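You operate a simulated robot arm through the tools that you are given. There is no shell and no other tool. Be economical: measure what you need, move in short steps, check, and stop when the job is done.

Carry out the task below with a simulated two-armed robot. There is one attempt and no reset: what you move stays moved.

## Task
Zero the bar gauge, measure the mirror, slide the screen to that figure.
Fine: hold the gauge on the granite block with one hand while the other presses its white key once. Put it back on the block and lock the screen with the blue lever. Set down upright: bar gauge.

It is judged by the outcome, as a careful person would: the job done as asked, and still so three seconds after it is handed in. It fails if anything else is knocked over, pushed out of place, dropped, spilled or broken.

## Robot
Two 7-joint arms with two-finger parallel grippers on one trunk, on a base that drives. Base frame: it is fixed to the floor where the robot stands at the start and does not move with it; the origin is under the middle of the robot, x ahead of it, y to its left, z up; the surface under the hand at the start is at about z = 900. Readings come in mm, degrees, newtons and seconds.
The left shoulder is at the start at [50, 177, 1204], the right one opposite. With the tool pointing down near the work surface each hand reaches from about 220 to 700 mm from the robot's upright axis, wherever it stands, measured 20 degrees to its own side. Places, roughly: blue lever [700, -200, 1000]; face of the mirror on the round stand [500, -100, 900]; mirror (7x7x2 cm) [500, -100, 900]; sliding screen [700, 100, 1000]; white key [500, -100, 1000]. Payload 3.43 kg a hand.
Tool frame (each hand has its own): the origin (TCP) lies between the finger pads and is the grasp point; the fingertips stand 34 mm ahead of it; z points along the fingers, y is the line along which they close. Largest opening 128 mm; finger width 24, thickness 12; the body of the gripper, 48 by 130 mm, starts 96 mm behind the TCP.
Orientation is that of the tool frame in the base frame, as [roll, pitch, yaw] about the fixed x, y, z axes, in that order (R = Rz(yaw) Ry(pitch) Rx(roll)). With the fingers straight down and closing along the base's y, the tool's x points along the base's -x, its y along +y and its z along -z.

## Interface
- The arms move only by the tool arm_command. It takes "left_steps", "right_steps" or both (then of equal length, played together; a hand with none holds still); each is a list of rows, each a list of 7 numbers: the shift along the tool's x, y, z in mm, then the turn, a rotation vector about the tool's x, y, z in degrees, then the gripper command, from -1 (fully open) to 1 (shut), values between in proportion. In form: [[x, y, z, rx, ry, rz, claw], ...]. A call has 1 to 20 rows; each row is the pose to reach, as a shift and turn from the pose commanded when the call began, along the tool's axes at that moment. Rows are played at 5 a second. More than 50 mm and 8.6 degrees between two rows, or a gripper value outside its range, and nothing of the call is played. Where a pose cannot be reached the arm comes as near as it can. A force on the tool above 40 N (or 10 N above the force at the start of the call, whichever is more), or a blocked arm, ends the call early, and 0.2 s more pass. Each finger travels about 108 mm/s and halts on what it meets, pressing with about 43 N; the grip force reading is that of the motor and also rises with nothing between the fingers. The clock runs only during rows and for 0.2 s after the last one: add rows that repeat a pose to give the fingers time. It gives the time, the measured TCP pose, the force on the tool (base axes), the opening and the grip force at its end, in the units of the frame above (readings bear some noise), with the torque about the TCP (base axes, N m) and any sound that the robot's microphone picked up.
- Cameras (640 x 400 px; columns grow to the right, rows downward): "scene" is now at [160.8, -8.9, 1372.8]; the picture's right is [-0.09, -1.00, 0.00], its down [-0.52, 0.05, -0.85] and it looks along [0.85, -0.08, -0.53] (base axes); focal length 214 px, centre (320, 200). "left" rides on the left gripper at [76, 11, -160] in its tool frame; the picture's right is [-0.15, 0.99, 0.00], its down [-0.88, -0.13, -0.46] and it looks along [-0.45, -0.07, 0.89] (tool axes); focal length 234 px, centre (320, 200). "right" rides on the right gripper at [76, -11, -160] in its tool frame; the picture's right is [0.15, 0.99, 0.00], its down [-0.88, 0.13, -0.46] and it looks along [-0.45, 0.07, 0.89] (tool axes); focal length 234 px, centre (320, 200). There is no depth. A picture from a camera that has moved, and an enlarged one, comes with that camera's place and axes in the base frame and with its lens.
- capture(camera): a new picture of that camera. The clock stands still meanwhile.
- raise_lower(by): slides the trunk up (or, below 0, down) by that many mm; the arms and the scene camera ride with it, the base frame stays. It gives what a move gives, with no picture.
- steer(legs): drives the robot by 1 to 6 legs, each [ahead, turn to the left] in mm and degrees, along the robot's own axes; the way and the turn of a leg run together, so that a leg with both is an arc; at most 1500 mm and 180 degrees a leg. The arms and the cameras ride along, it lands a little off, and it stops where it bumps. It gives what a move gives.
- head_to(pan, tilt): turns the head with the scene camera to pan (to the left, within 80 degrees either way) and tilt (down, from -29 to 69), counted from straight ahead of the robot. It gives what a move gives.
- enlarge(camera, box): a new picture of the part [left, top, right, bottom] of that camera's present view, enlarged. The clock stands still meanwhile.
- job_done(): hands the job in; it is judged then, once.

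Go step by step. Nothing tells you exact positions but the pictures and the camera data: compare them with the known pose of the tool, close in by small moves and look again before you grip or let go. The budget is 120 turns and 100 pictures, counting those below and the enlarged ones. Unless the task says otherwise, let go and move clear before handing in, and close with one line.

The tools are called after "Request:" as name(argument=value, ...) on one line, values as JSON. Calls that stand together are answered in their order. arm_command: Moves the arms, as the interface text tells. Its arguments: {"type":"object","properties":{"left_steps":{"type":"array","items":{"type":"array","items":{"type":"number"}}},"right_steps":{"type":"array","items":{"type":"array","items":{"type":"number"}}}},"required":[]} The other tools are called the same way: raise_lower (by) slides the trunk up or down; steer (legs) drives the base; head_to (pan, tilt) turns the head that bears the scene camera; capture (camera) takes a picture; enlarge (camera, box) takes an enlarged picture of a part of a camera's view; job_done () hands the job in.

At the start:

```text
time_s: 0.0
left_tool_pos: [360.8, 93.1, 1245.2]
left_orientation: [-180.0, 0.0, -179.9]
left_contact_force: [-0.3, -0.4, 0.0]
left_ft_torque: [0.0, -0.01, -0.02]
left_opening: 128.1
left_grasp_force: 0.1
right_tool_pos: [368.9, -239.7, 1271.2]
right_orientation: [180.0, 0.1, 179.9]
right_contact_force: [-0.5, 0.2, 0.7]
right_ft_torque: [0.0, 0.0, 0.01]
right_opening: 128.2
right_grasp_force: 0.0
trunk travel left (down, up): [-375.0, 26.0]
robot x, y, heading: [-1.6, 3.2, -0.1]
head pan, tilt: [-5.4, 31.8]
```

scene: 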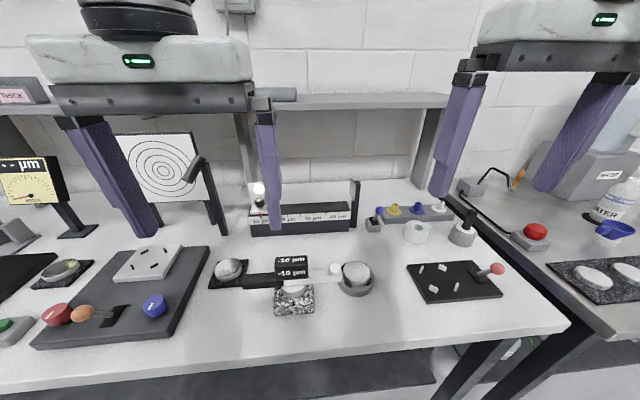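
right: 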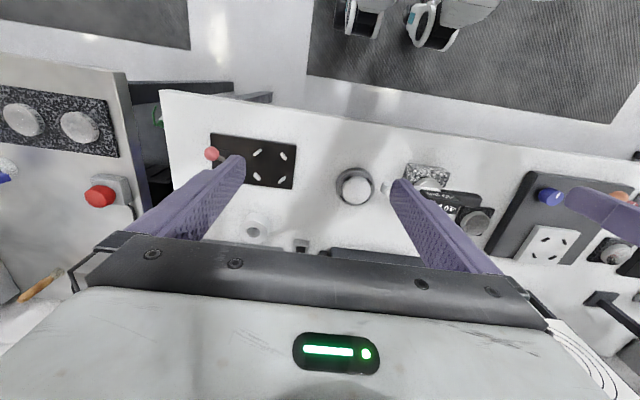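
left: 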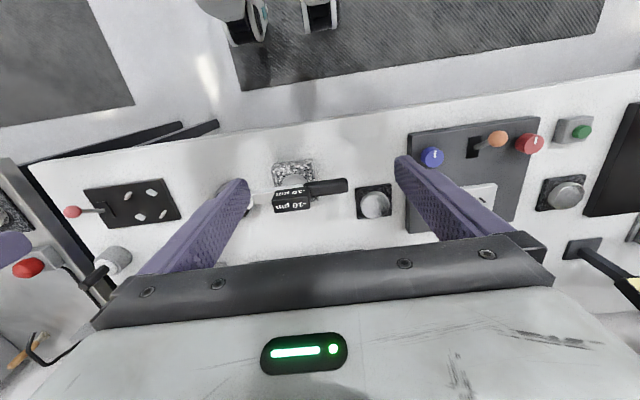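

I see a bench with a granite block carrying a bar gauge that reads "-10 µm", a round stand with a mirror to its right, and a rail with a scale behind. I'll enlarge these to learn the parts.

Request:
enlarge(camera="scene", box=[200, 230, 400, 330])

Request:
enlarge(camera="scene", box=[220, 170, 480, 250])

Request:
enlarge(camera="scene", box=[0, 120, 240, 350])

```text
3.20 times, centred on (300, 280) of scene
camera zoom: at [160.8, -8.9, 1372.8], right [-0.09, -1.0, 0.0], down [-0.52, 0.05, -0.85], along [0.85, -0.08, -0.53], focal length 686 px, centre (384, -56)
```

zoom: 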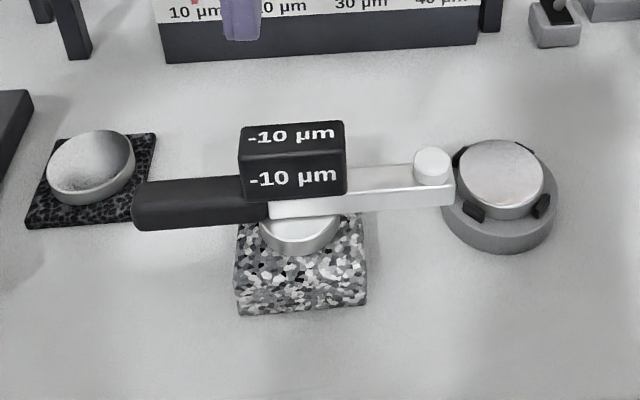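

```text
2.46 times, centred on (350, 210) of scene
camera zoom: at [160.8, -8.9, 1372.8], right [-0.09, -1.0, 0.0], down [-0.52, 0.05, -0.85], along [0.85, -0.08, -0.53], focal length 528 px, centre (246, 175)
```

zoom: 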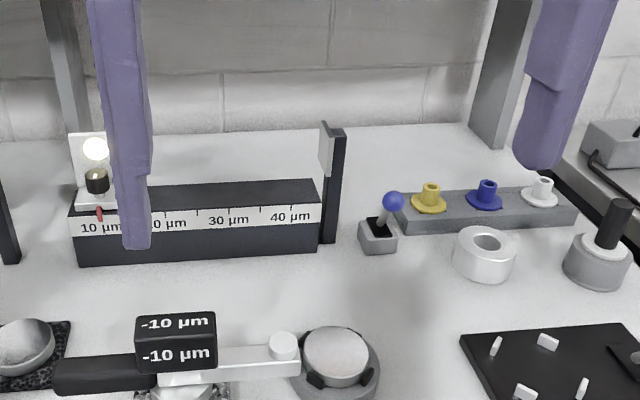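

```text
1.74 times, centred on (120, 235) of scene
camera zoom: at [160.8, -8.9, 1372.8], right [-0.09, -1.0, 0.0], down [-0.52, 0.05, -0.85], along [0.85, -0.08, -0.53], focal length 373 px, centre (668, 139)
```

zoom: 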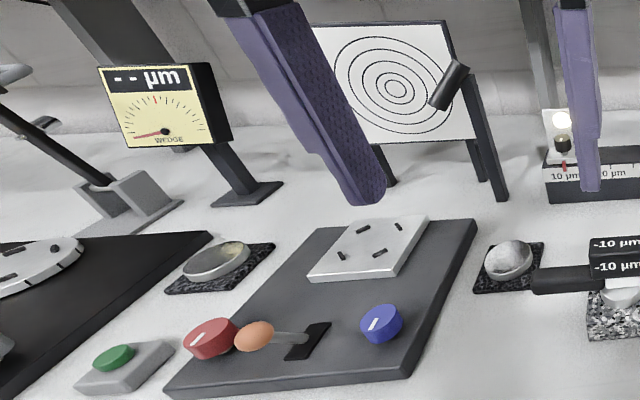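

The gauge lies along y: black handle to the left, display in the middle over the granite block, white key at the right end. The screen with its red pointer sits near 10 µm on the rail. I'll turn the left hand so it closes along x and bring it above the handle.

Request:
arm_command(left_steps=[[-12, 0, 12, 0, 0, 8.2, -1], [-24, 0, 24, 0, 0, 16.4, -1], [-36, 0, 36, 0, 0, 24.6, -1], [-48, 0, 48, 0, 0, 32.8, -1], [-60, 0, 60, 0, 0, 41, -1], [-72, 0, 72, 0, 0, 49.2, -1], [-84, 0, 84, 0, 0, 57.4, -1], [-96, 0, 96, 0, 0, 65.6, -1], [-108, 0, 108, 0, 0, 73.8, -1], [-120, 0, 120, 0, 0, 82, -1], [-134, 0, 130, 0, 0, 90, -1], [-134, 0, 130, 0, 0, 90, -1]])

Request:
capture(camera="scene")

Request:
capture(camera="left")

```text
time_s: 2.6
left_tool_pos: [494.6, 94.4, 1114.6]
left_orientation: [-179.9, 0.1, 90.1]
left_contact_force: [0.7, 0.3, -0.7]
left_ft_torque: [0.0, 0.04, -0.01]
left_opening: 128.1
left_grasp_force: 0.1
right_tool_pos: [369.8, -240.5, 1272.5]
right_orientation: [-180.0, 0.1, 179.9]
right_contact_force: [0.3, 0.2, -0.1]
right_ft_torque: [-0.01, 0.01, -0.01]
right_opening: 128.2
right_grasp_force: 0.0
trunk travel left (down, up): [-375.0, 26.0]
robot x, y, heading: [-2.9, 1.4, 0.2]
head pan, tilt: [-5.4, 31.8]
```

```text
93 pictures are left
camera scene: at [160.6, -8.8, 1372.8], right [-0.09, -1.0, 0.0], down [-0.52, 0.05, -0.85], along [0.85, -0.08, -0.53], focal length 214 px, centre (320, 200)
```

scene: 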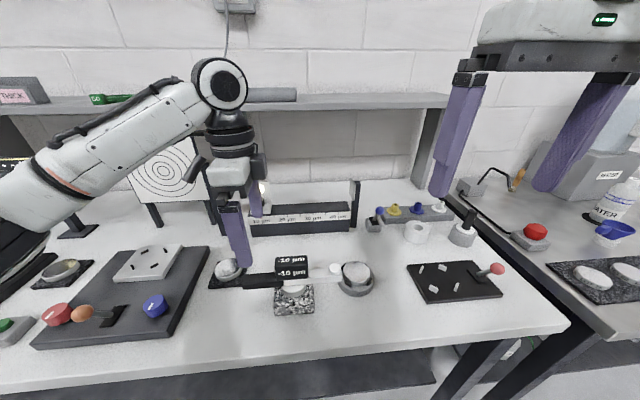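

```text
92 pictures are left
camera left: at [504.7, 169.7, 1273.7], right [0.99, -0.15, 0.0], down [-0.13, -0.88, 0.46], along [-0.07, -0.45, -0.89], focal length 234 px, centre (320, 200)
```

left: 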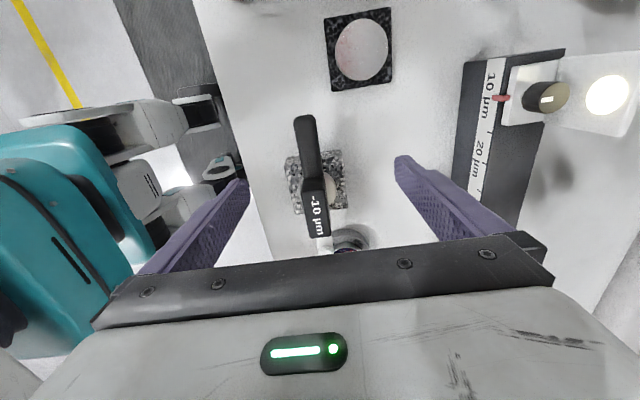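

The handle's centreline is at about x≈479, z≈978, its end near y≈127. I'll center over it and come part way down, with fingers narrowed.

Request:
arm_command(left_steps=[[0, -15, 35, 0, 0, 0, -0.2], [0, -15, 75, 0, 0, 0, -0.2], [0, -15, 75, 0, 0, 0, -0.2]])

Request:
capture(camera="left")

Request:
enlarge(camera="scene", box=[180, 180, 420, 330])

```text
time_s: 3.4
left_tool_pos: [479.9, 93.3, 1040.6]
left_orientation: [179.9, 0.1, 90.1]
left_contact_force: [0.5, 0.0, 0.1]
left_ft_torque: [0.01, 0.03, -0.01]
left_opening: 76.4
left_grasp_force: 0.0
right_tool_pos: [368.6, -239.8, 1271.5]
right_orientation: [179.9, 0.1, 180.0]
right_contact_force: [0.4, 0.3, 0.1]
right_ft_torque: [0.01, 0.02, -0.01]
right_opening: 128.0
right_grasp_force: 0.1
trunk travel left (down, up): [-375.0, 26.0]
robot x, y, heading: [1.1, -0.8, 0.1]
head pan, tilt: [-5.4, 31.8]
```

```text
91 pictures are left
camera left: at [490.3, 169.1, 1198.5], right [0.99, -0.15, 0.0], down [-0.13, -0.88, 0.46], along [-0.07, -0.45, -0.89], focal length 234 px, centre (320, 200)
```

left: 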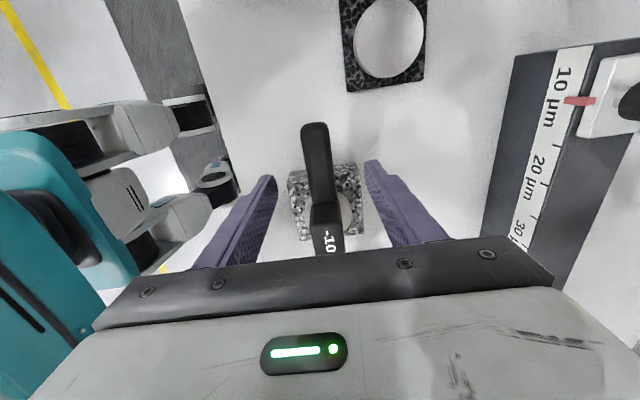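

```text
2.67 times, centred on (300, 255) of scene
camera zoom: at [160.5, -8.9, 1372.8], right [-0.09, -1.0, 0.0], down [-0.52, 0.05, -0.85], along [0.85, -0.08, -0.53], focal length 572 px, centre (373, 53)
```

zoom: 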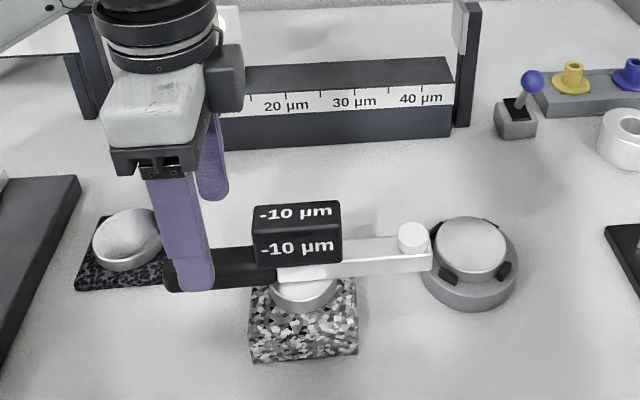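

The handle is centred at x≈479.5, about 24 mm wide. I'll lower to it and close.

Request:
arm_command(left_steps=[[0, 0, 30, 0, 0, 0, -0.2], [0, 0, 60, 0, 0, 0, -0.2], [0, 0, 60, 0, 0, 0, 0.4], [0, 0, 60, 0, 0, 0, 0.4]])

Request:
capture(camera="left")

Request:
enlarge(camera="scene", box=[180, 200, 420, 350])

```text
time_s: 4.4
left_tool_pos: [480.2, 93.7, 978.6]
left_orientation: [180.0, 0.1, 90.1]
left_contact_force: [0.1, -0.5, 0.4]
left_ft_torque: [0.02, -0.01, -0.02]
left_opening: 38.4
left_grasp_force: 0.0
right_tool_pos: [368.8, -240.8, 1271.4]
right_orientation: [180.0, 0.1, 179.9]
right_contact_force: [0.9, -0.5, 0.4]
right_ft_torque: [0.02, -0.02, -0.02]
right_opening: 128.1
right_grasp_force: 0.0
trunk travel left (down, up): [-375.0, 26.0]
robot x, y, heading: [1.2, -3.0, -0.2]
head pan, tilt: [-5.4, 31.8]
```

```text
89 pictures are left
camera left: at [490.9, 169.6, 1137.8], right [0.99, -0.15, 0.0], down [-0.13, -0.88, 0.46], along [-0.07, -0.45, -0.89], focal length 234 px, centre (320, 200)
```

left: 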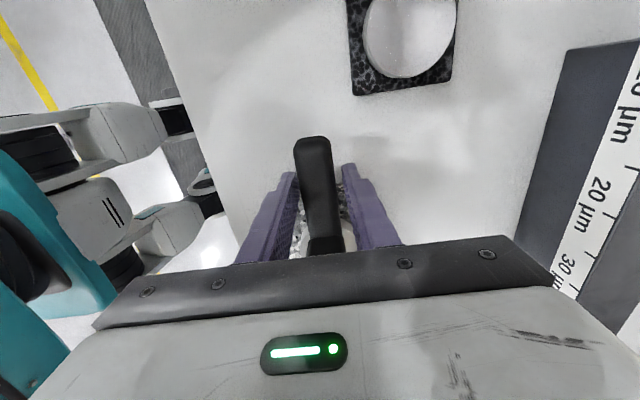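

```text
2.67 times, centred on (300, 275) of scene
camera zoom: at [160.8, -8.9, 1372.8], right [-0.09, -1.0, 0.0], down [-0.52, 0.05, -0.85], along [0.85, -0.08, -0.53], focal length 572 px, centre (373, 0)
```

zoom: 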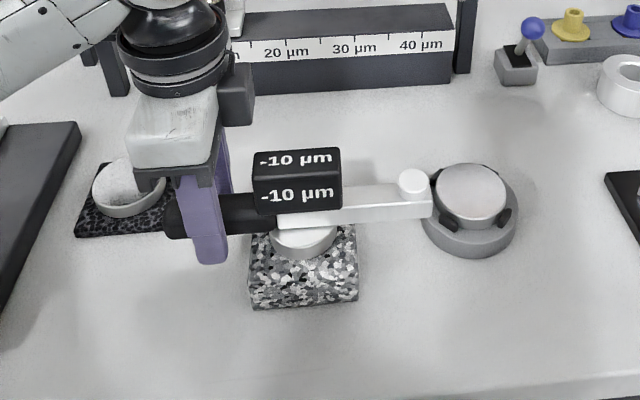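

The handle stands between the pads at TCP height. I'll close gently.

Request:
arm_command(left_steps=[[0, 0, 0, 0, 0, 0, 0.6], [0, 0, 0, 0, 0, 0, 0.7], [0, 0, 0, 0, 0, 0, 0.8], [0, 0, 0, 0, 0, 0, 1], [0, 0, 0, 0, 0, 0, 1]])

Request:
enlarge(camera="scene", box=[180, 200, 420, 350])

```text
time_s: 5.6
left_tool_pos: [480.7, 93.4, 979.0]
left_orientation: [-179.9, 0.1, 90.1]
left_contact_force: [-1.4, -0.7, -0.2]
left_ft_torque: [0.11, 0.04, -0.1]
left_opening: 27.5
left_grasp_force: 42.5
right_tool_pos: [370.2, -240.7, 1272.7]
right_orientation: [179.9, 0.1, 179.9]
right_contact_force: [0.4, -0.1, -0.2]
right_ft_torque: [-0.02, -0.01, -0.04]
right_opening: 128.1
right_grasp_force: 0.0
trunk travel left (down, up): [-375.0, 26.0]
robot x, y, heading: [1.7, 2.0, -0.2]
head pan, tilt: [-5.4, 31.8]
```

```text
2.67 times, centred on (300, 275) of scene
camera zoom: at [160.8, -8.8, 1372.8], right [-0.09, -1.0, 0.0], down [-0.52, 0.05, -0.85], along [0.85, -0.08, -0.53], focal length 572 px, centre (373, 0)
```

zoom: 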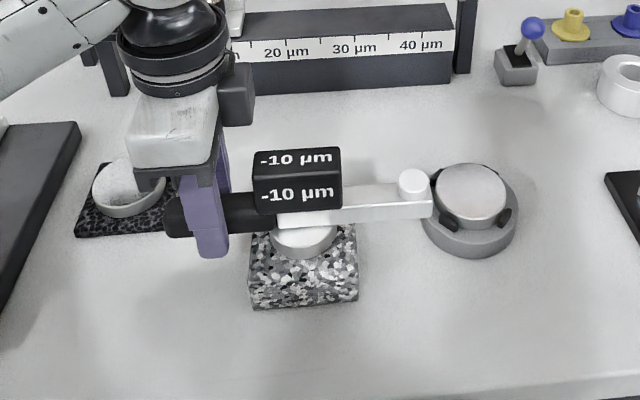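

Gripped without moving it. Now the closed right hand goes over the white key, which I place at about (479, -72, top ≈1003).

Request:
arm_command(right_steps=[[-18, 28, 20, 0, 0, 0, 1], [-36, 56, 45, 0, 0, 0, 1], [-55, 84, 75, 0, 0, 0, 1], [-73, 112, 110, 0, 0, 0, 1], [-91, 140, 145, 0, 0, 0, 1], [-110, 168, 175, 0, 0, 0, 1], [-110, 168, 190, 0, 0, 0, 1], [-110, 168, 190, 0, 0, 0, 1]])

Request:
capture(camera="right")

Request:
enlarge(camera="scene", box=[200, 180, 440, 330])

```text
time_s: 7.4
left_tool_pos: [480.8, 92.9, 979.6]
left_orientation: [180.0, 0.1, 90.0]
left_contact_force: [-1.3, -0.7, 0.9]
left_ft_torque: [0.04, 0.03, -0.17]
left_opening: 27.4
left_grasp_force: 43.1
right_tool_pos: [446.3, -133.4, 1085.0]
right_orientation: [179.9, 0.1, 180.0]
right_contact_force: [0.4, 0.5, -0.2]
right_ft_torque: [0.0, -0.05, -0.01]
right_opening: 0.0
right_grasp_force: 33.1
right hand out of reach, approached as far as the arm can: row 4, 5, 6, 7, 8
trunk travel left (down, up): [-375.0, 26.0]
robot x, y, heading: [1.6, -0.8, 0.1]
head pan, tilt: [-5.4, 31.8]
```

```text
86 pictures are left
camera right: at [368.5, -143.4, 1244.3], right [-0.15, 0.99, 0.0], down [0.88, 0.13, 0.46], along [0.45, 0.07, -0.89], focal length 234 px, centre (320, 200)
```

right: 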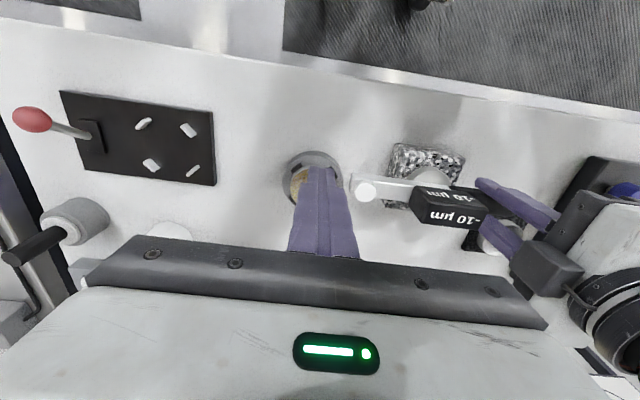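

```text
2.67 times, centred on (320, 255) of scene
camera zoom: at [160.8, -8.9, 1372.8], right [-0.09, -1.0, 0.0], down [-0.52, 0.05, -0.85], along [0.85, -0.08, -0.53], focal length 572 px, centre (320, 53)
```

zoom: 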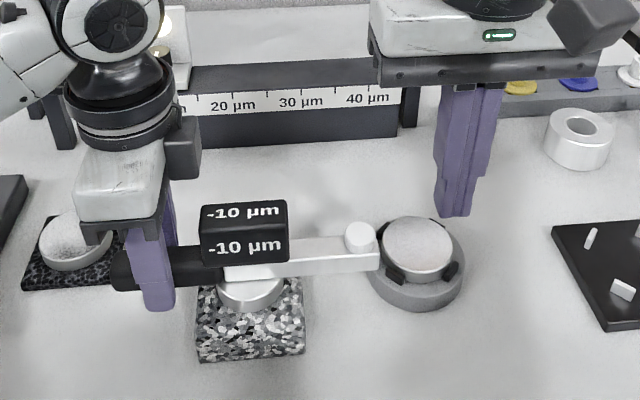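

The right hand stopped short: reaching straight-down to the centre is out of its range. I'll tilt the fingers toward +y so the wrist stays on its own side.

Request:
arm_command(right_steps=[[0, -5, 0, -8, 0, 0, 1], [0, -10, 0, -16, 0, 0, 1], [0, -15, 0, -24, 0, 0, 1], [0, -20, 0, -32, 0, 0, 1], [0, -20, 0, -32, 0, 0, 1]])

Request:
capture(camera="scene")

```text
time_s: 8.6
left_tool_pos: [480.9, 93.9, 980.1]
left_orientation: [180.0, 0.0, 90.1]
left_contact_force: [0.5, 0.4, 0.2]
left_ft_torque: [0.12, -0.03, 0.01]
left_opening: 27.3
left_grasp_force: 42.6
right_tool_pos: [446.3, -152.5, 1083.9]
right_orientation: [147.9, 0.1, 179.9]
right_contact_force: [-0.7, -0.3, 0.5]
right_ft_torque: [-0.03, 0.0, 0.0]
right_opening: 0.0
right_grasp_force: 33.3
trunk travel left (down, up): [-375.0, 26.0]
robot x, y, heading: [-1.6, 1.5, 0.1]
head pan, tilt: [-5.4, 31.8]
```

```text
84 pictures are left
camera scene: at [161.0, -8.9, 1372.7], right [-0.09, -1.0, 0.0], down [-0.52, 0.05, -0.85], along [0.85, -0.08, -0.53], focal length 214 px, centre (320, 200)
```

scene: 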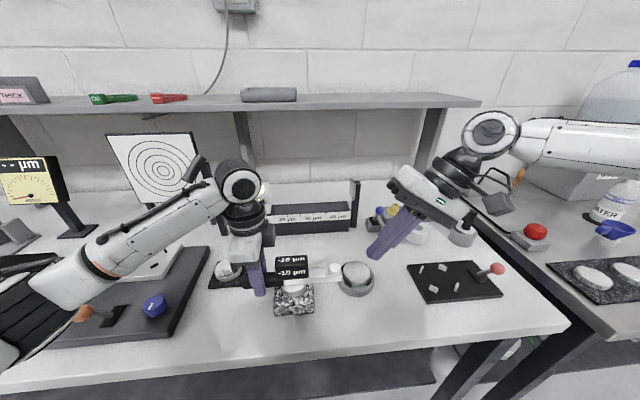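

The tilt is reachable. Now moving the tip to hover about 22 mm above the key.

Request:
arm_command(right_steps=[[-11, 12, 19, 0, 0, 0, 1], [-22, 24, 38, 0, 0, 0, 1], [-33, 37, 58, 0, 0, 0, 1], [-33, 37, 58, 0, 0, 0, 1]])

Request:
enlarge(camera="scene", box=[220, 190, 460, 340])

Request:
capture(camera="right")

```text
time_s: 9.6
left_tool_pos: [481.2, 93.0, 979.3]
left_orientation: [180.0, 0.0, 90.0]
left_contact_force: [-1.2, -1.6, 0.2]
left_ft_torque: [0.03, 0.02, -0.07]
left_opening: 27.6
left_grasp_force: 43.4
right_tool_pos: [480.3, -89.8, 1056.3]
right_orientation: [148.0, 0.1, 179.9]
right_contact_force: [-0.3, 0.1, 0.4]
right_ft_torque: [-0.05, -0.01, 0.02]
right_opening: 0.0
right_grasp_force: 32.8
trunk travel left (down, up): [-375.0, 26.0]
robot x, y, heading: [0.3, 3.4, 0.2]
head pan, tilt: [-5.4, 31.8]
```

```text
2.67 times, centred on (340, 265) of scene
camera zoom: at [160.8, -9.0, 1372.8], right [-0.09, -1.0, 0.0], down [-0.52, 0.05, -0.85], along [0.85, -0.08, -0.53], focal length 572 px, centre (267, 27)
```

zoom: 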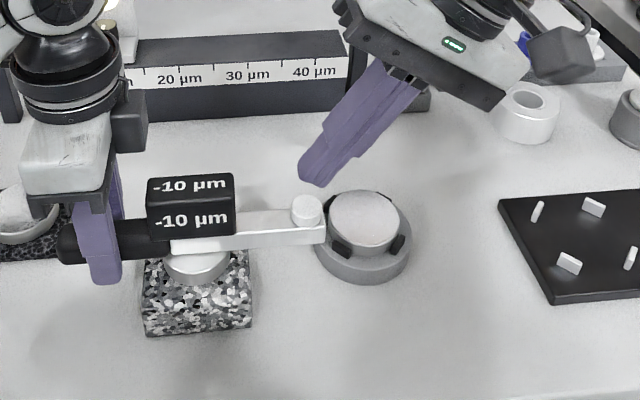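

```text
82 pictures are left
camera right: at [402.5, -183.8, 1185.7], right [-0.15, 0.84, 0.52], down [0.88, -0.13, 0.46], along [0.45, 0.53, -0.72], focal length 234 px, centre (320, 200)
```

right: 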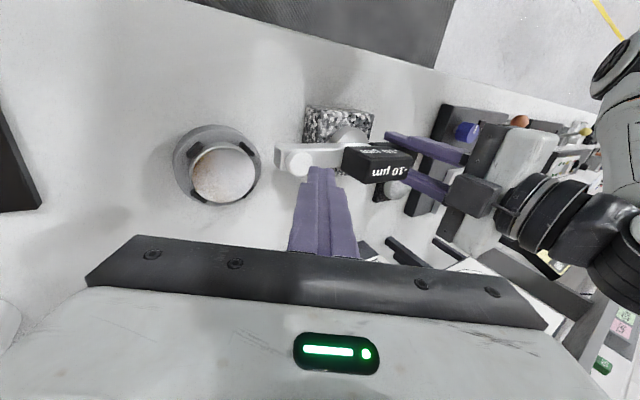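

The tip hovers above the key. I'll zoom in with the right camera to line it up before pressing.

Request:
enlarge(camera="right", box=[240, 100, 400, 200])

Request:
enlarge(camera="scene", box=[270, 230, 390, 305])

```text
4.00 times, centred on (320, 150) of right
camera zoom: at [402.5, -183.8, 1185.7], right [-0.15, 0.84, 0.52], down [0.88, -0.13, 0.46], along [0.45, 0.53, -0.72], focal length 937 px, centre (320, 400)
```

zoom: 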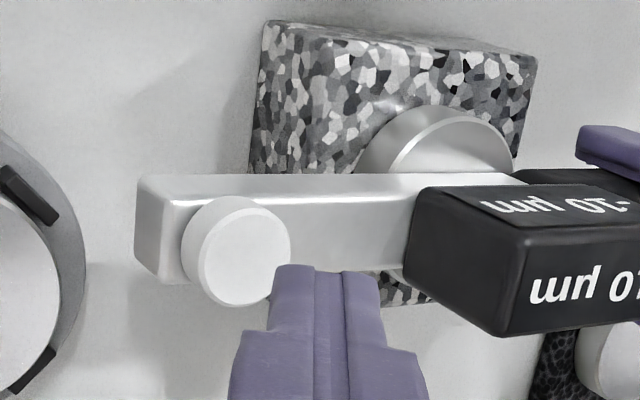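

```text
5.33 times, centred on (330, 268) of scene
camera zoom: at [160.8, -9.0, 1372.8], right [-0.09, -1.0, 0.0], down [-0.52, 0.05, -0.85], along [0.85, -0.08, -0.53], focal length 1144 px, centre (267, -160)
```

zoom: 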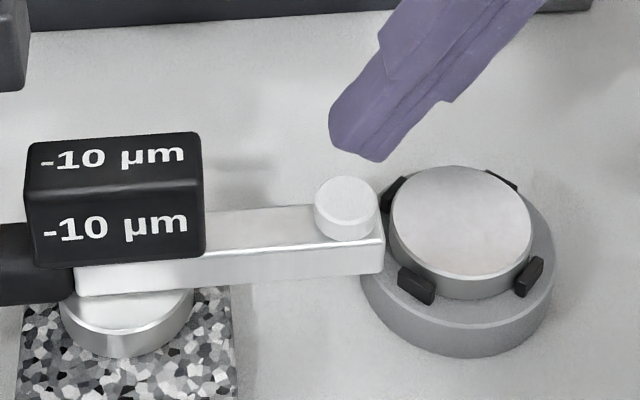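

Triangulated: key top centre at (478, -73, 998); the lowest corner of the fingertips is at (480, -82, 1021). I'll shift 8 mm in y and come to a few mm above.

Request:
arm_command(right_steps=[[2, 6.8, 4.2, 0, 0, 0, 1], [2, 2, 12, 0, 0, 0, 1], [2, -2.8, 19.5, 0, 0, 0, 1], [2, -2.8, 19.5, 0, 0, 0, 1]])

Request:
enlarge(camera="scene", box=[270, 230, 390, 305])

Request:
enlarge(camera="right", box=[240, 100, 400, 200])

```text
time_s: 10.6
left_tool_pos: [480.3, 92.5, 978.1]
left_orientation: [-180.0, 0.1, 90.1]
left_contact_force: [-0.5, 0.6, -0.7]
left_ft_torque: [0.05, 0.01, -0.05]
left_opening: 27.6
left_grasp_force: 42.7
right_tool_pos: [477.7, -82.4, 1037.5]
right_orientation: [148.0, 0.1, 180.0]
right_contact_force: [-0.3, -0.1, -0.1]
right_ft_torque: [0.01, 0.0, 0.01]
right_opening: 0.0
right_grasp_force: 33.2
trunk travel left (down, up): [-375.0, 26.0]
robot x, y, heading: [-0.1, 0.5, 0.3]
head pan, tilt: [-5.4, 31.8]
```

```text
5.33 times, centred on (330, 268) of scene
camera zoom: at [160.8, -8.8, 1372.8], right [-0.09, -1.0, 0.0], down [-0.52, 0.05, -0.85], along [0.85, -0.08, -0.53], focal length 1144 px, centre (267, -160)
```

zoom: 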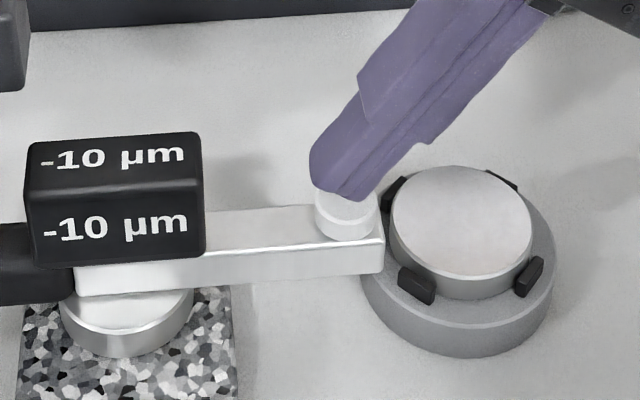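

```text
4.00 times, centred on (320, 150) of right
camera zoom: at [399.6, -176.0, 1167.3], right [-0.15, 0.84, 0.52], down [0.88, -0.13, 0.46], along [0.45, 0.53, -0.72], focal length 937 px, centre (320, 400)
```

zoom: 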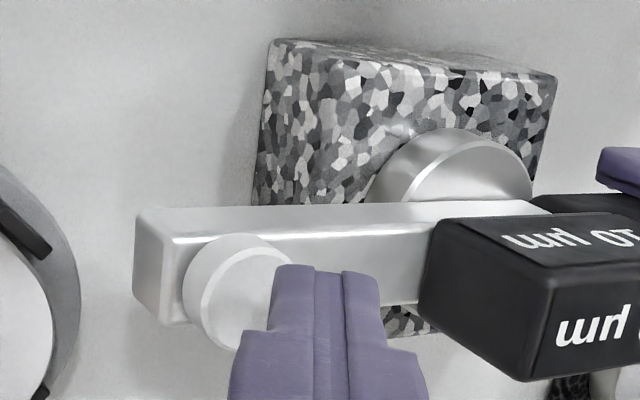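

Fingertip a few mm above the key, aligned. Pressing down slowly.

Request:
arm_command(right_steps=[[0, -1.06, 1.7, 0, 0, 0, 1], [0, -2.12, 3.4, 0, 0, 0, 1], [0, -2.9, 4.7, 0, 0, 0, 1], [0, -3.4, 5.5, 0, 0, 0, 1]])

Request:
enlarge(camera="scene", box=[270, 230, 390, 305])

```text
time_s: 11.6
left_tool_pos: [480.6, 93.3, 978.7]
left_orientation: [180.0, 0.1, 90.1]
left_contact_force: [-0.3, 0.8, -0.4]
left_ft_torque: [0.03, 0.04, -0.02]
left_opening: 27.6
left_grasp_force: 42.9
right_tool_pos: [477.1, -82.2, 1030.4]
right_orientation: [148.0, 0.2, -179.9]
right_contact_force: [-0.8, 0.1, -0.5]
right_ft_torque: [0.03, -0.01, -0.01]
right_opening: 0.0
right_grasp_force: 33.0
trunk travel left (down, up): [-375.0, 26.0]
robot x, y, heading: [-0.2, -0.9, 0.3]
head pan, tilt: [-5.4, 31.8]
```

```text
5.33 times, centred on (330, 268) of scene
camera zoom: at [160.8, -8.8, 1372.8], right [-0.09, -1.0, 0.0], down [-0.52, 0.05, -0.85], along [0.85, -0.08, -0.53], focal length 1144 px, centre (267, -160)
```

zoom: 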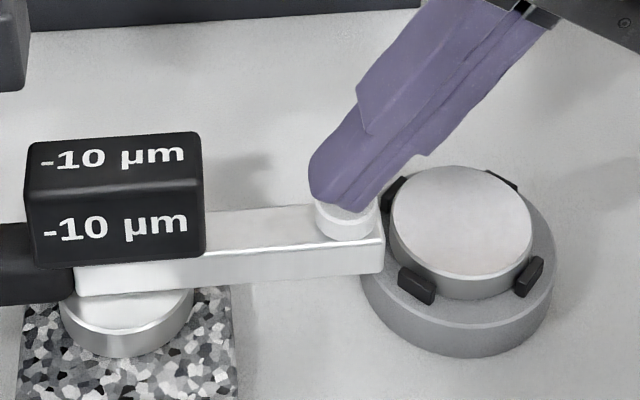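

No contact yet. Continue down in small steps.

Request:
arm_command(right_steps=[[0, -0.53, 0.85, 0, 0, 0, 1], [0, -1.06, 1.7, 0, 0, 0, 1], [0, -1.6, 2.54, 0, 0, 0, 1], [0, -2.12, 3.4, 0, 0, 0, 1], [0, -2.65, 4.24, 0, 0, 0, 1]])

Request:
enlarge(camera="scene", box=[270, 230, 390, 305])

```text
time_s: 12.8
left_tool_pos: [480.4, 93.7, 979.6]
left_orientation: [180.0, 0.1, 90.2]
left_contact_force: [-0.1, -0.1, -0.1]
left_ft_torque: [0.14, 0.01, -0.01]
left_opening: 27.6
left_grasp_force: 42.7
right_tool_pos: [478.1, -83.3, 1026.2]
right_orientation: [147.9, 0.0, 179.9]
right_contact_force: [0.0, -1.3, 1.7]
right_ft_torque: [0.02, 0.07, -0.01]
right_opening: 0.3
right_grasp_force: 33.5
trunk travel left (down, up): [-375.0, 26.0]
robot x, y, heading: [-0.7, 0.7, -0.2]
head pan, tilt: [-5.4, 31.8]
```

```text
5.33 times, centred on (330, 268) of scene
camera zoom: at [160.7, -8.8, 1372.8], right [-0.09, -1.0, 0.0], down [-0.52, 0.05, -0.85], along [0.85, -0.08, -0.53], focal length 1144 px, centre (267, -160)
```

zoom: 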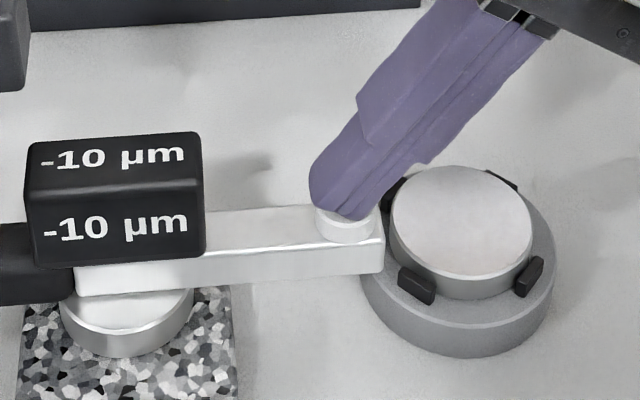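

Just touching (1.7 N). Pressing a few mm further.

Request:
arm_command(right_steps=[[0, -0.4, 0.64, 0, 0, 0, 1], [0, -0.8, 1.27, 0, 0, 0, 1], [0, -1.2, 1.9, 0, 0, 0, 1], [0, -1.6, 2.54, 0, 0, 0, 1]])

Request:
enlarge(camera="scene", box=[270, 230, 390, 305])

```text
time_s: 13.8
left_tool_pos: [481.0, 94.7, 979.9]
left_orientation: [180.0, -0.1, 90.1]
left_contact_force: [0.0, 0.7, -0.6]
left_ft_torque: [0.18, 0.01, -0.02]
left_opening: 27.6
left_grasp_force: 43.4
right_tool_pos: [477.0, -82.3, 1022.6]
right_orientation: [147.9, 0.2, 179.9]
right_contact_force: [-0.4, -1.0, 2.0]
right_ft_torque: [0.01, -0.01, -0.01]
right_opening: 0.1
right_grasp_force: 32.6
trunk travel left (down, up): [-375.0, 26.0]
robot x, y, heading: [2.0, 0.4, -0.0]
head pan, tilt: [-5.4, 31.8]
heard: click
```

```text
5.33 times, centred on (330, 268) of scene
camera zoom: at [160.7, -8.9, 1372.8], right [-0.09, -1.0, 0.0], down [-0.52, 0.05, -0.85], along [0.85, -0.08, -0.53], focal length 1144 px, centre (267, -160)
```

zoom: 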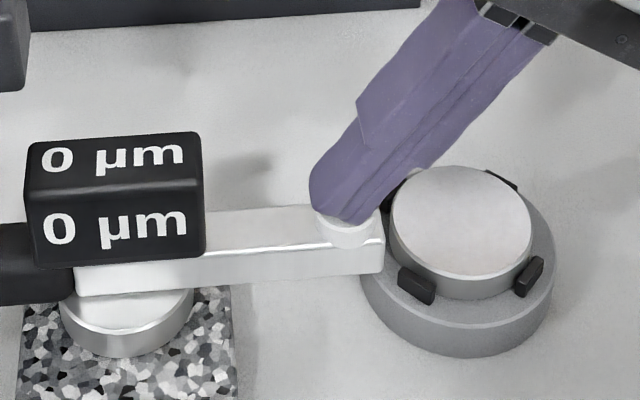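

Click, and it reads 0 µm. Lifting the right hand straight off and away.

Request:
arm_command(right_steps=[[0, 10.6, -17, 0, 0, 0, 1], [0, 21.2, -33.9, 0, 0, 0, 1], [10, 9, -71, 0, 0, 0, 1], [30, -7.4, -110.8, 0, 0, 0, 1], [50, -26.5, -146.3, 0, 0, 0, 1], [70, -45.6, -181.8, 0, 0, 0, 1], [70, -45.6, -181.8, 0, 0, 0, 1]])

Request:
enlarge(camera="scene", box=[220, 200, 420, 325])

```text
time_s: 15.4
left_tool_pos: [481.2, 93.0, 979.5]
left_orientation: [179.9, 0.1, 90.0]
left_contact_force: [-0.8, 1.0, -0.4]
left_ft_torque: [-0.01, -0.01, -0.11]
left_opening: 27.5
left_grasp_force: 43.1
right_tool_pos: [406.6, -217.6, 1151.8]
right_orientation: [147.9, 0.0, 180.0]
right_contact_force: [-0.3, 1.1, 0.8]
right_ft_torque: [0.0, 0.02, -0.04]
right_opening: 0.1
right_grasp_force: 32.7
trunk travel left (down, up): [-375.0, 26.0]
robot x, y, heading: [-2.8, 0.4, -0.1]
head pan, tilt: [-5.4, 31.8]
```

```text
3.20 times, centred on (320, 262) of scene
camera zoom: at [160.7, -8.8, 1372.8], right [-0.09, -1.0, 0.0], down [-0.52, 0.05, -0.85], along [0.85, -0.08, -0.53], focal length 686 px, centre (320, 0)
```

zoom: 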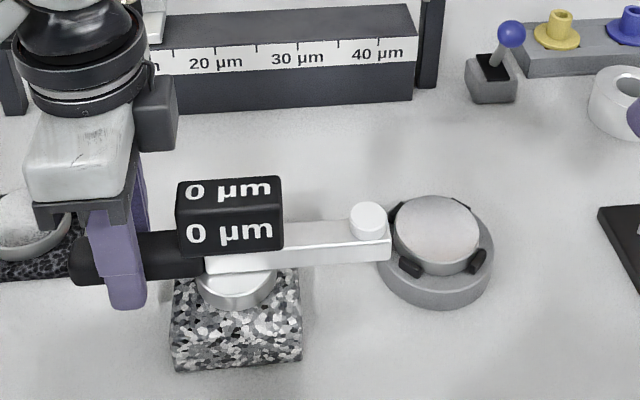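

Zeroed. Foot centre is at about (480, 22); mirror centre about (511, -134, top ≈943). I'll lift the gauge 60 mm and carry it over the mirror level.

Request:
arm_command(left_steps=[[0, 0, -20, 0, 0, 0, 1], [0, 0, -40, 0, 0, 0, 1], [0, 0, -60, 0, 0, 0, 1], [-26, 5, -60, 0, 0, 0, 1], [-52, 10, -60, 0, 0, 0, 1], [-78, 15, -60, 0, 0, 0, 1], [-104, 20, -60, 0, 0, 0, 1], [-130, 25, -60, 0, 0, 0, 1], [-156, 30, -60, 0, 0, 0, 1], [-156, 30, -60, 0, 0, 0, 1]])

Request:
capture(camera="scene")

```text
time_s: 17.6
left_tool_pos: [511.8, -63.2, 1039.1]
left_orientation: [180.0, 0.2, 90.2]
left_contact_force: [0.7, 0.1, -4.1]
left_ft_torque: [0.27, 0.0, -0.02]
left_opening: 27.5
left_grasp_force: 42.2
right_tool_pos: [406.9, -216.4, 1153.1]
right_orientation: [147.9, 0.0, 180.0]
right_contact_force: [-0.3, 0.1, -0.2]
right_ft_torque: [0.0, -0.01, 0.03]
right_opening: 0.0
right_grasp_force: 33.2
trunk travel left (down, up): [-375.0, 26.0]
robot x, y, heading: [1.8, -1.0, -0.1]
head pan, tilt: [-5.4, 31.8]
```

```text
73 pictures are left
camera scene: at [161.2, -8.5, 1372.7], right [-0.09, -1.0, 0.0], down [-0.52, 0.05, -0.85], along [0.85, -0.08, -0.53], focal length 214 px, centre (320, 200)
```

scene: 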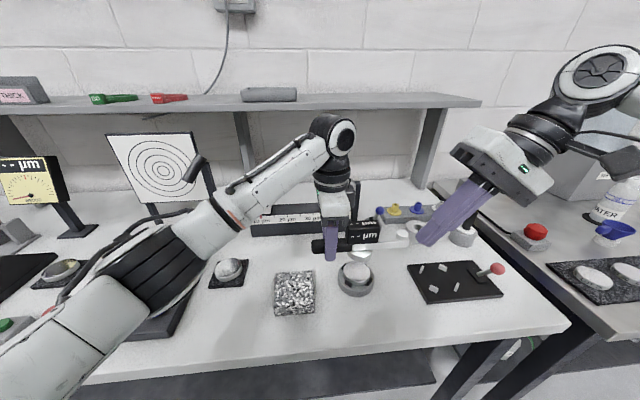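

Reached. Checking foot against the mirror.

Request:
enlarge(camera="scene", box=[270, 215, 430, 315])

Request:
enlarge(camera="right", box=[160, 0, 560, 250])

```text
4.00 times, centred on (350, 265) of scene
camera zoom: at [161.2, -8.5, 1372.7], right [-0.09, -1.0, 0.0], down [-0.52, 0.05, -0.85], along [0.85, -0.08, -0.53], focal length 858 px, centre (200, -60)
```

zoom: 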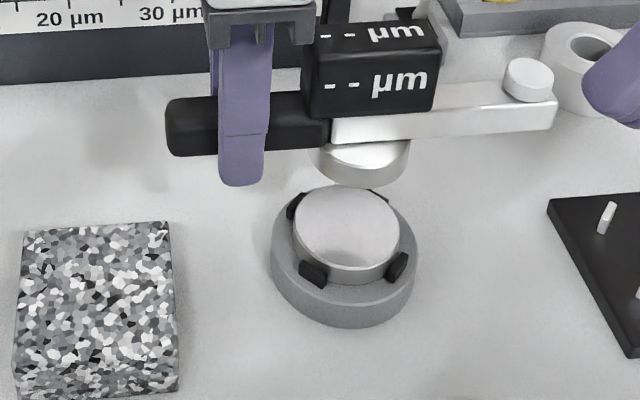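

```text
1.60 times, centred on (360, 125) of right
camera zoom: at [329.8, -310.9, 1282.8], right [-0.15, 0.84, 0.52], down [0.88, -0.13, 0.46], along [0.45, 0.53, -0.72], focal length 375 px, centre (256, 320)
```

zoom: 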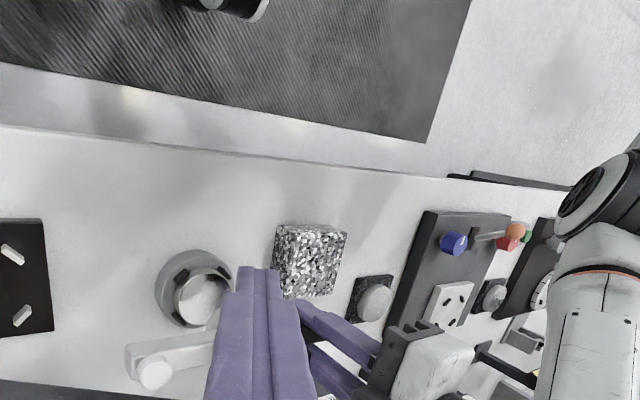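

Foot is within ~3 mm of the mirror centre. Lower 38 mm, then recheck.

Request:
arm_command(left_steps=[[2, 0, 13, 0, 0, 0, 1], [2, 0, 26, 0, 0, 0, 1], [2, 0, 38, 0, 0, 0, 1], [2, 0, 38, 0, 0, 0, 1]])

Request:
enlarge(camera="scene", box=[290, 225, 418, 305])

```text
time_s: 18.6
left_tool_pos: [509.8, -59.3, 1000.9]
left_orientation: [180.0, 0.1, 89.9]
left_contact_force: [-0.2, 0.5, -3.6]
left_ft_torque: [0.23, 0.03, -0.02]
left_opening: 27.7
left_grasp_force: 43.0
right_tool_pos: [407.0, -218.3, 1153.2]
right_orientation: [148.0, 0.0, 179.9]
right_contact_force: [0.8, -0.5, 0.7]
right_ft_torque: [0.01, -0.01, -0.01]
right_opening: 0.0
right_grasp_force: 33.1
trunk travel left (down, up): [-375.0, 26.0]
robot x, y, heading: [-2.1, 0.8, -0.1]
head pan, tilt: [-5.4, 31.8]
```

```text
5.00 times, centred on (354, 265) of scene
camera zoom: at [161.0, -9.0, 1372.7], right [-0.09, -1.0, 0.0], down [-0.52, 0.05, -0.85], along [0.85, -0.08, -0.53], focal length 1072 px, centre (150, -125)
```

zoom: 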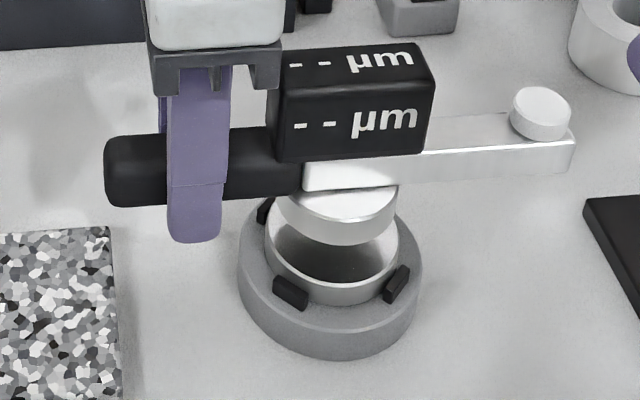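

Well centred. Lowering onto the mirror in small steps, watching the force.

Request:
arm_command(left_steps=[[0, -1, 6, 0, 0, 0, 1], [0, -1, 11, 0, 0, 0, 1], [0, -1, 14, 0, 0, 0, 1], [0, -1, 16, 0, 0, 0, 1]])

Request:
enlarge(camera="scene", box=[290, 225, 418, 305])

```text
time_s: 19.6
left_tool_pos: [509.9, -59.6, 985.1]
left_orientation: [179.9, 0.1, 90.1]
left_contact_force: [0.0, -0.6, -3.9]
left_ft_torque: [0.29, -0.02, 0.0]
left_opening: 27.5
left_grasp_force: 43.2
right_tool_pos: [406.7, -216.6, 1152.7]
right_orientation: [148.0, 0.0, 179.9]
right_contact_force: [1.2, 0.6, -0.9]
right_ft_torque: [0.02, 0.02, 0.02]
right_opening: 0.0
right_grasp_force: 33.1
trunk travel left (down, up): [-375.0, 26.0]
robot x, y, heading: [-5.2, -0.3, 0.2]
head pan, tilt: [-5.4, 31.8]
```

```text
5.00 times, centred on (354, 265) of scene
camera zoom: at [161.1, -9.0, 1372.7], right [-0.09, -1.0, 0.0], down [-0.52, 0.05, -0.85], along [0.85, -0.08, -0.53], focal length 1072 px, centre (150, -125)
```

zoom: 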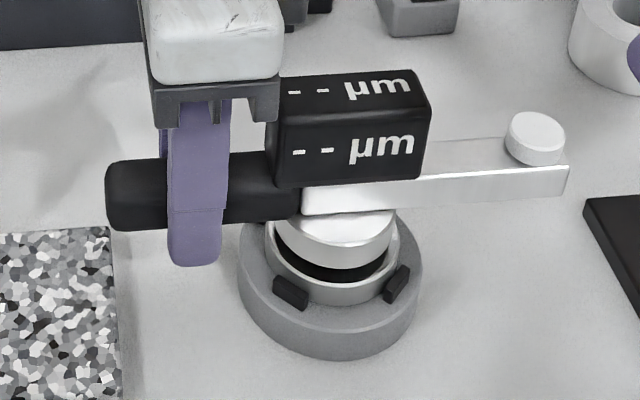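

Request:
arm_command(left_steps=[[0, 0, 1.5, 0, 0, 0, 1], [0, 0, 3, 0, 0, 0, 1], [0, 0, 4, 0, 0, 0, 1], [0, 0, 5, 0, 0, 0, 1]])

Request:
enlarge(camera="scene", box=[290, 225, 418, 305])

```text
time_s: 20.6
left_tool_pos: [509.4, -59.7, 981.2]
left_orientation: [-180.0, 0.0, 90.1]
left_contact_force: [0.6, -0.1, -3.6]
left_ft_torque: [0.21, 0.0, 0.01]
left_opening: 27.3
left_grasp_force: 42.9
right_tool_pos: [407.0, -218.3, 1152.8]
right_orientation: [148.1, 0.0, 179.9]
right_contact_force: [-0.1, -0.3, -0.3]
right_ft_torque: [-0.01, 0.01, 0.02]
right_opening: 0.2
right_grasp_force: 33.0
trunk travel left (down, up): [-375.0, 26.0]
robot x, y, heading: [-1.8, -1.4, -0.1]
head pan, tilt: [-5.4, 31.8]
```

```text
5.00 times, centred on (354, 265) of scene
camera zoom: at [161.1, -9.0, 1372.7], right [-0.09, -1.0, 0.0], down [-0.52, 0.05, -0.85], along [0.85, -0.08, -0.53], focal length 1072 px, centre (150, -125)
```

zoom: 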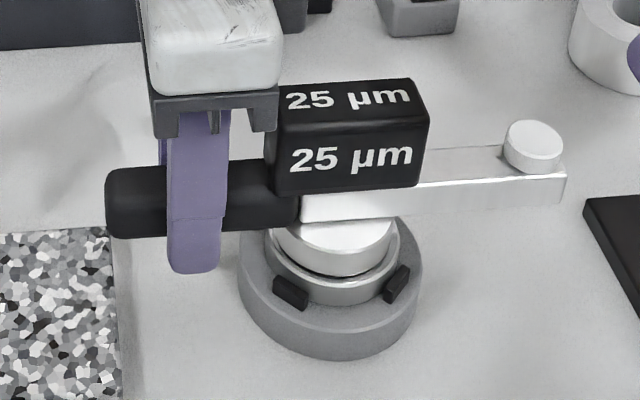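

It reads 25 µm, but the force says it isn't fully seated yet; lowering to true contact to confirm.

Request:
arm_command(left_steps=[[0, 0, 0.7, 0, 0, 0, 1], [0, 0, 1.4, 0, 0, 0, 1], [0, 0, 2, 0, 0, 0, 1], [0, 0, 2.5, 0, 0, 0, 1]])

Request:
enlarge(camera="scene", box=[290, 225, 418, 305])

```text
time_s: 21.6
left_tool_pos: [509.0, -60.6, 979.6]
left_orientation: [179.9, 0.1, 90.1]
left_contact_force: [0.9, 1.6, 1.7]
left_ft_torque: [-0.2, 0.04, 0.0]
left_opening: 27.4
left_grasp_force: 42.6
right_tool_pos: [407.3, -217.7, 1152.7]
right_orientation: [148.0, 0.1, 179.9]
right_contact_force: [0.1, -0.4, -1.2]
right_ft_torque: [-0.02, 0.0, 0.01]
right_opening: 0.0
right_grasp_force: 33.3
trunk travel left (down, up): [-375.0, 26.0]
robot x, y, heading: [-0.8, -2.7, -0.3]
head pan, tilt: [-5.4, 31.8]
```

```text
5.00 times, centred on (354, 265) of scene
camera zoom: at [160.7, -8.7, 1372.9], right [-0.09, -1.0, 0.0], down [-0.52, 0.05, -0.85], along [0.85, -0.08, -0.53], focal length 1072 px, centre (150, -125)
```

zoom: 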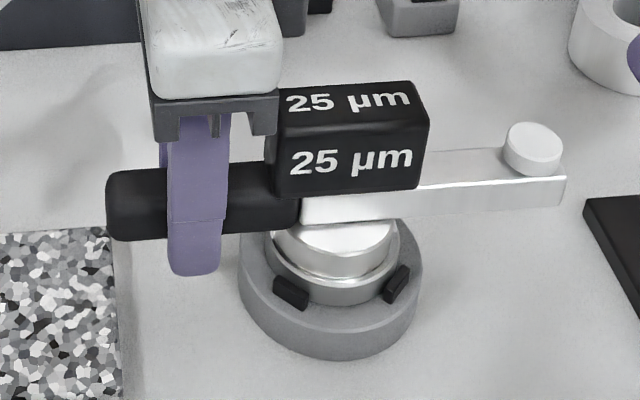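

Confirmed: 25 µm seated on the mirror. Lifting and carrying the gauge back over the granite block.

Request:
arm_command(left_steps=[[0, 0, -20, 0, 0, 0, 1], [0, 0, -40, 0, 0, 0, 1], [0, 0, -61.5, 0, 0, 0, 1], [26, -5, -61.5, 0, 0, 0, 1], [52, -10, -61.5, 0, 0, 0, 1], [78, -15, -61.5, 0, 0, 0, 1], [104, -20, -61.5, 0, 0, 0, 1], [130, -25, -61.5, 0, 0, 0, 1], [154, -29, -61.5, 0, 0, 0, 1], [154, -29, -61.5, 0, 0, 0, 1], [154, -29, -40, 0, 0, 0, 1], [154, -29, -20, 0, 0, 0, 1], [154, -29, -10, 0, 0, 0, 1], [154, -29, -10, 0, 0, 0, 1]])

Request:
enlarge(camera="scene", box=[220, 225, 348, 305])

```text
time_s: 24.6
left_tool_pos: [479.6, 93.2, 988.7]
left_orientation: [180.0, -0.1, 90.0]
left_contact_force: [0.4, 0.1, -3.4]
left_ft_torque: [0.26, 0.01, 0.0]
left_opening: 27.4
left_grasp_force: 42.9
right_tool_pos: [406.4, -217.7, 1153.7]
right_orientation: [148.0, 0.0, 179.8]
right_contact_force: [0.0, 0.3, 0.4]
right_ft_torque: [0.01, -0.01, 0.0]
right_opening: 0.0
right_grasp_force: 32.9
trunk travel left (down, up): [-375.0, 26.0]
robot x, y, heading: [-3.2, 2.2, 0.2]
head pan, tilt: [-5.4, 31.8]
```

```text
5.00 times, centred on (284, 265) of scene
camera zoom: at [161.0, -9.0, 1372.7], right [-0.09, -1.0, 0.0], down [-0.52, 0.05, -0.85], along [0.85, -0.08, -0.53], focal length 1072 px, centre (500, -125)
```

zoom: 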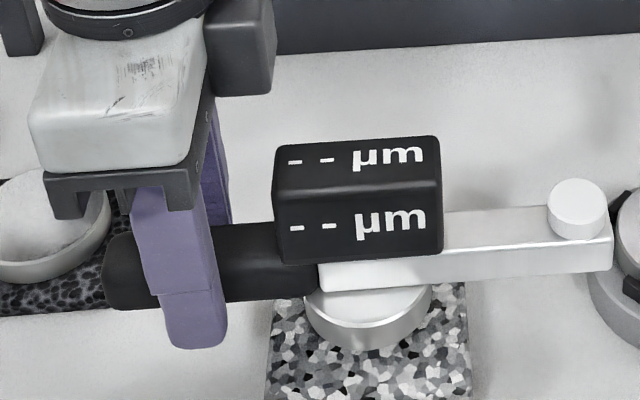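

Request:
arm_command(left_steps=[[0, 0, 4, 0, 0, 0, 1], [0, 0, 6, 0, 0, 0, 1], [0, 0, 7.5, 0, 0, 0, 1], [0, 0, 8.5, 0, 0, 0, 1], [0, 0, 8.5, 0, 0, 0, 1]])

Request:
enlarge(camera="scene", box=[220, 225, 348, 305])

```text
time_s: 25.8
left_tool_pos: [480.0, 93.4, 979.7]
left_orientation: [-180.0, 0.1, 90.1]
left_contact_force: [-0.3, 0.2, -4.2]
left_ft_torque: [0.26, 0.01, 0.01]
left_opening: 27.2
left_grasp_force: 42.3
right_tool_pos: [405.9, -217.5, 1154.1]
right_orientation: [148.0, 0.0, 179.9]
right_contact_force: [0.4, -1.1, -0.1]
right_ft_torque: [-0.01, 0.02, 0.04]
right_opening: 0.0
right_grasp_force: 33.6
trunk travel left (down, up): [-375.0, 26.0]
robot x, y, heading: [-1.2, -1.0, -0.0]
head pan, tilt: [-5.4, 31.8]
```

```text
5.00 times, centred on (284, 265) of scene
camera zoom: at [161.1, -8.9, 1372.7], right [-0.09, -1.0, 0.0], down [-0.52, 0.05, -0.85], along [0.85, -0.08, -0.53], focal length 1072 px, centre (500, -125)
```

zoom: 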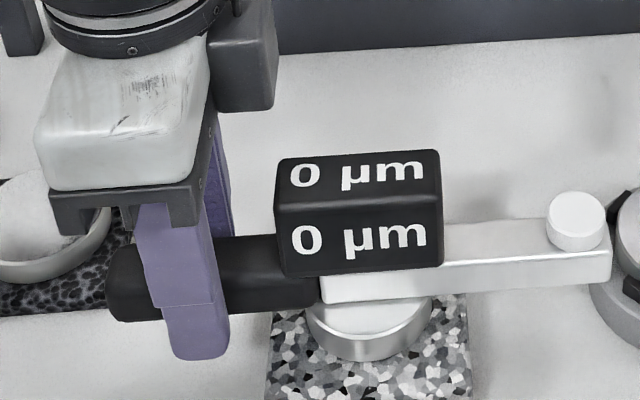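

Display back to 0 µm; a bit still hanging (−4 N). Lowering a little to seat.

Request:
arm_command(left_steps=[[0, 0, 0.5, 0, 0, 0, 1], [0, 0, 1, 0, 0, 0, 1], [0, 0, 1, 0, 0, 0, 1]])

```text
time_s: 26.6
left_tool_pos: [479.7, 94.4, 979.6]
left_orientation: [179.8, 0.2, 90.0]
left_contact_force: [0.3, 1.1, -0.5]
left_ft_torque: [-0.11, 0.01, 0.0]
left_opening: 27.6
left_grasp_force: 43.3
right_tool_pos: [405.8, -217.5, 1152.6]
right_orientation: [148.0, 0.1, 179.9]
right_contact_force: [-1.1, 0.6, 0.2]
right_ft_torque: [-0.02, 0.0, 0.01]
right_opening: 0.2
right_grasp_force: 32.7
trunk travel left (down, up): [-375.0, 26.0]
robot x, y, heading: [3.0, 2.2, 0.1]
head pan, tilt: [-5.4, 31.8]
```

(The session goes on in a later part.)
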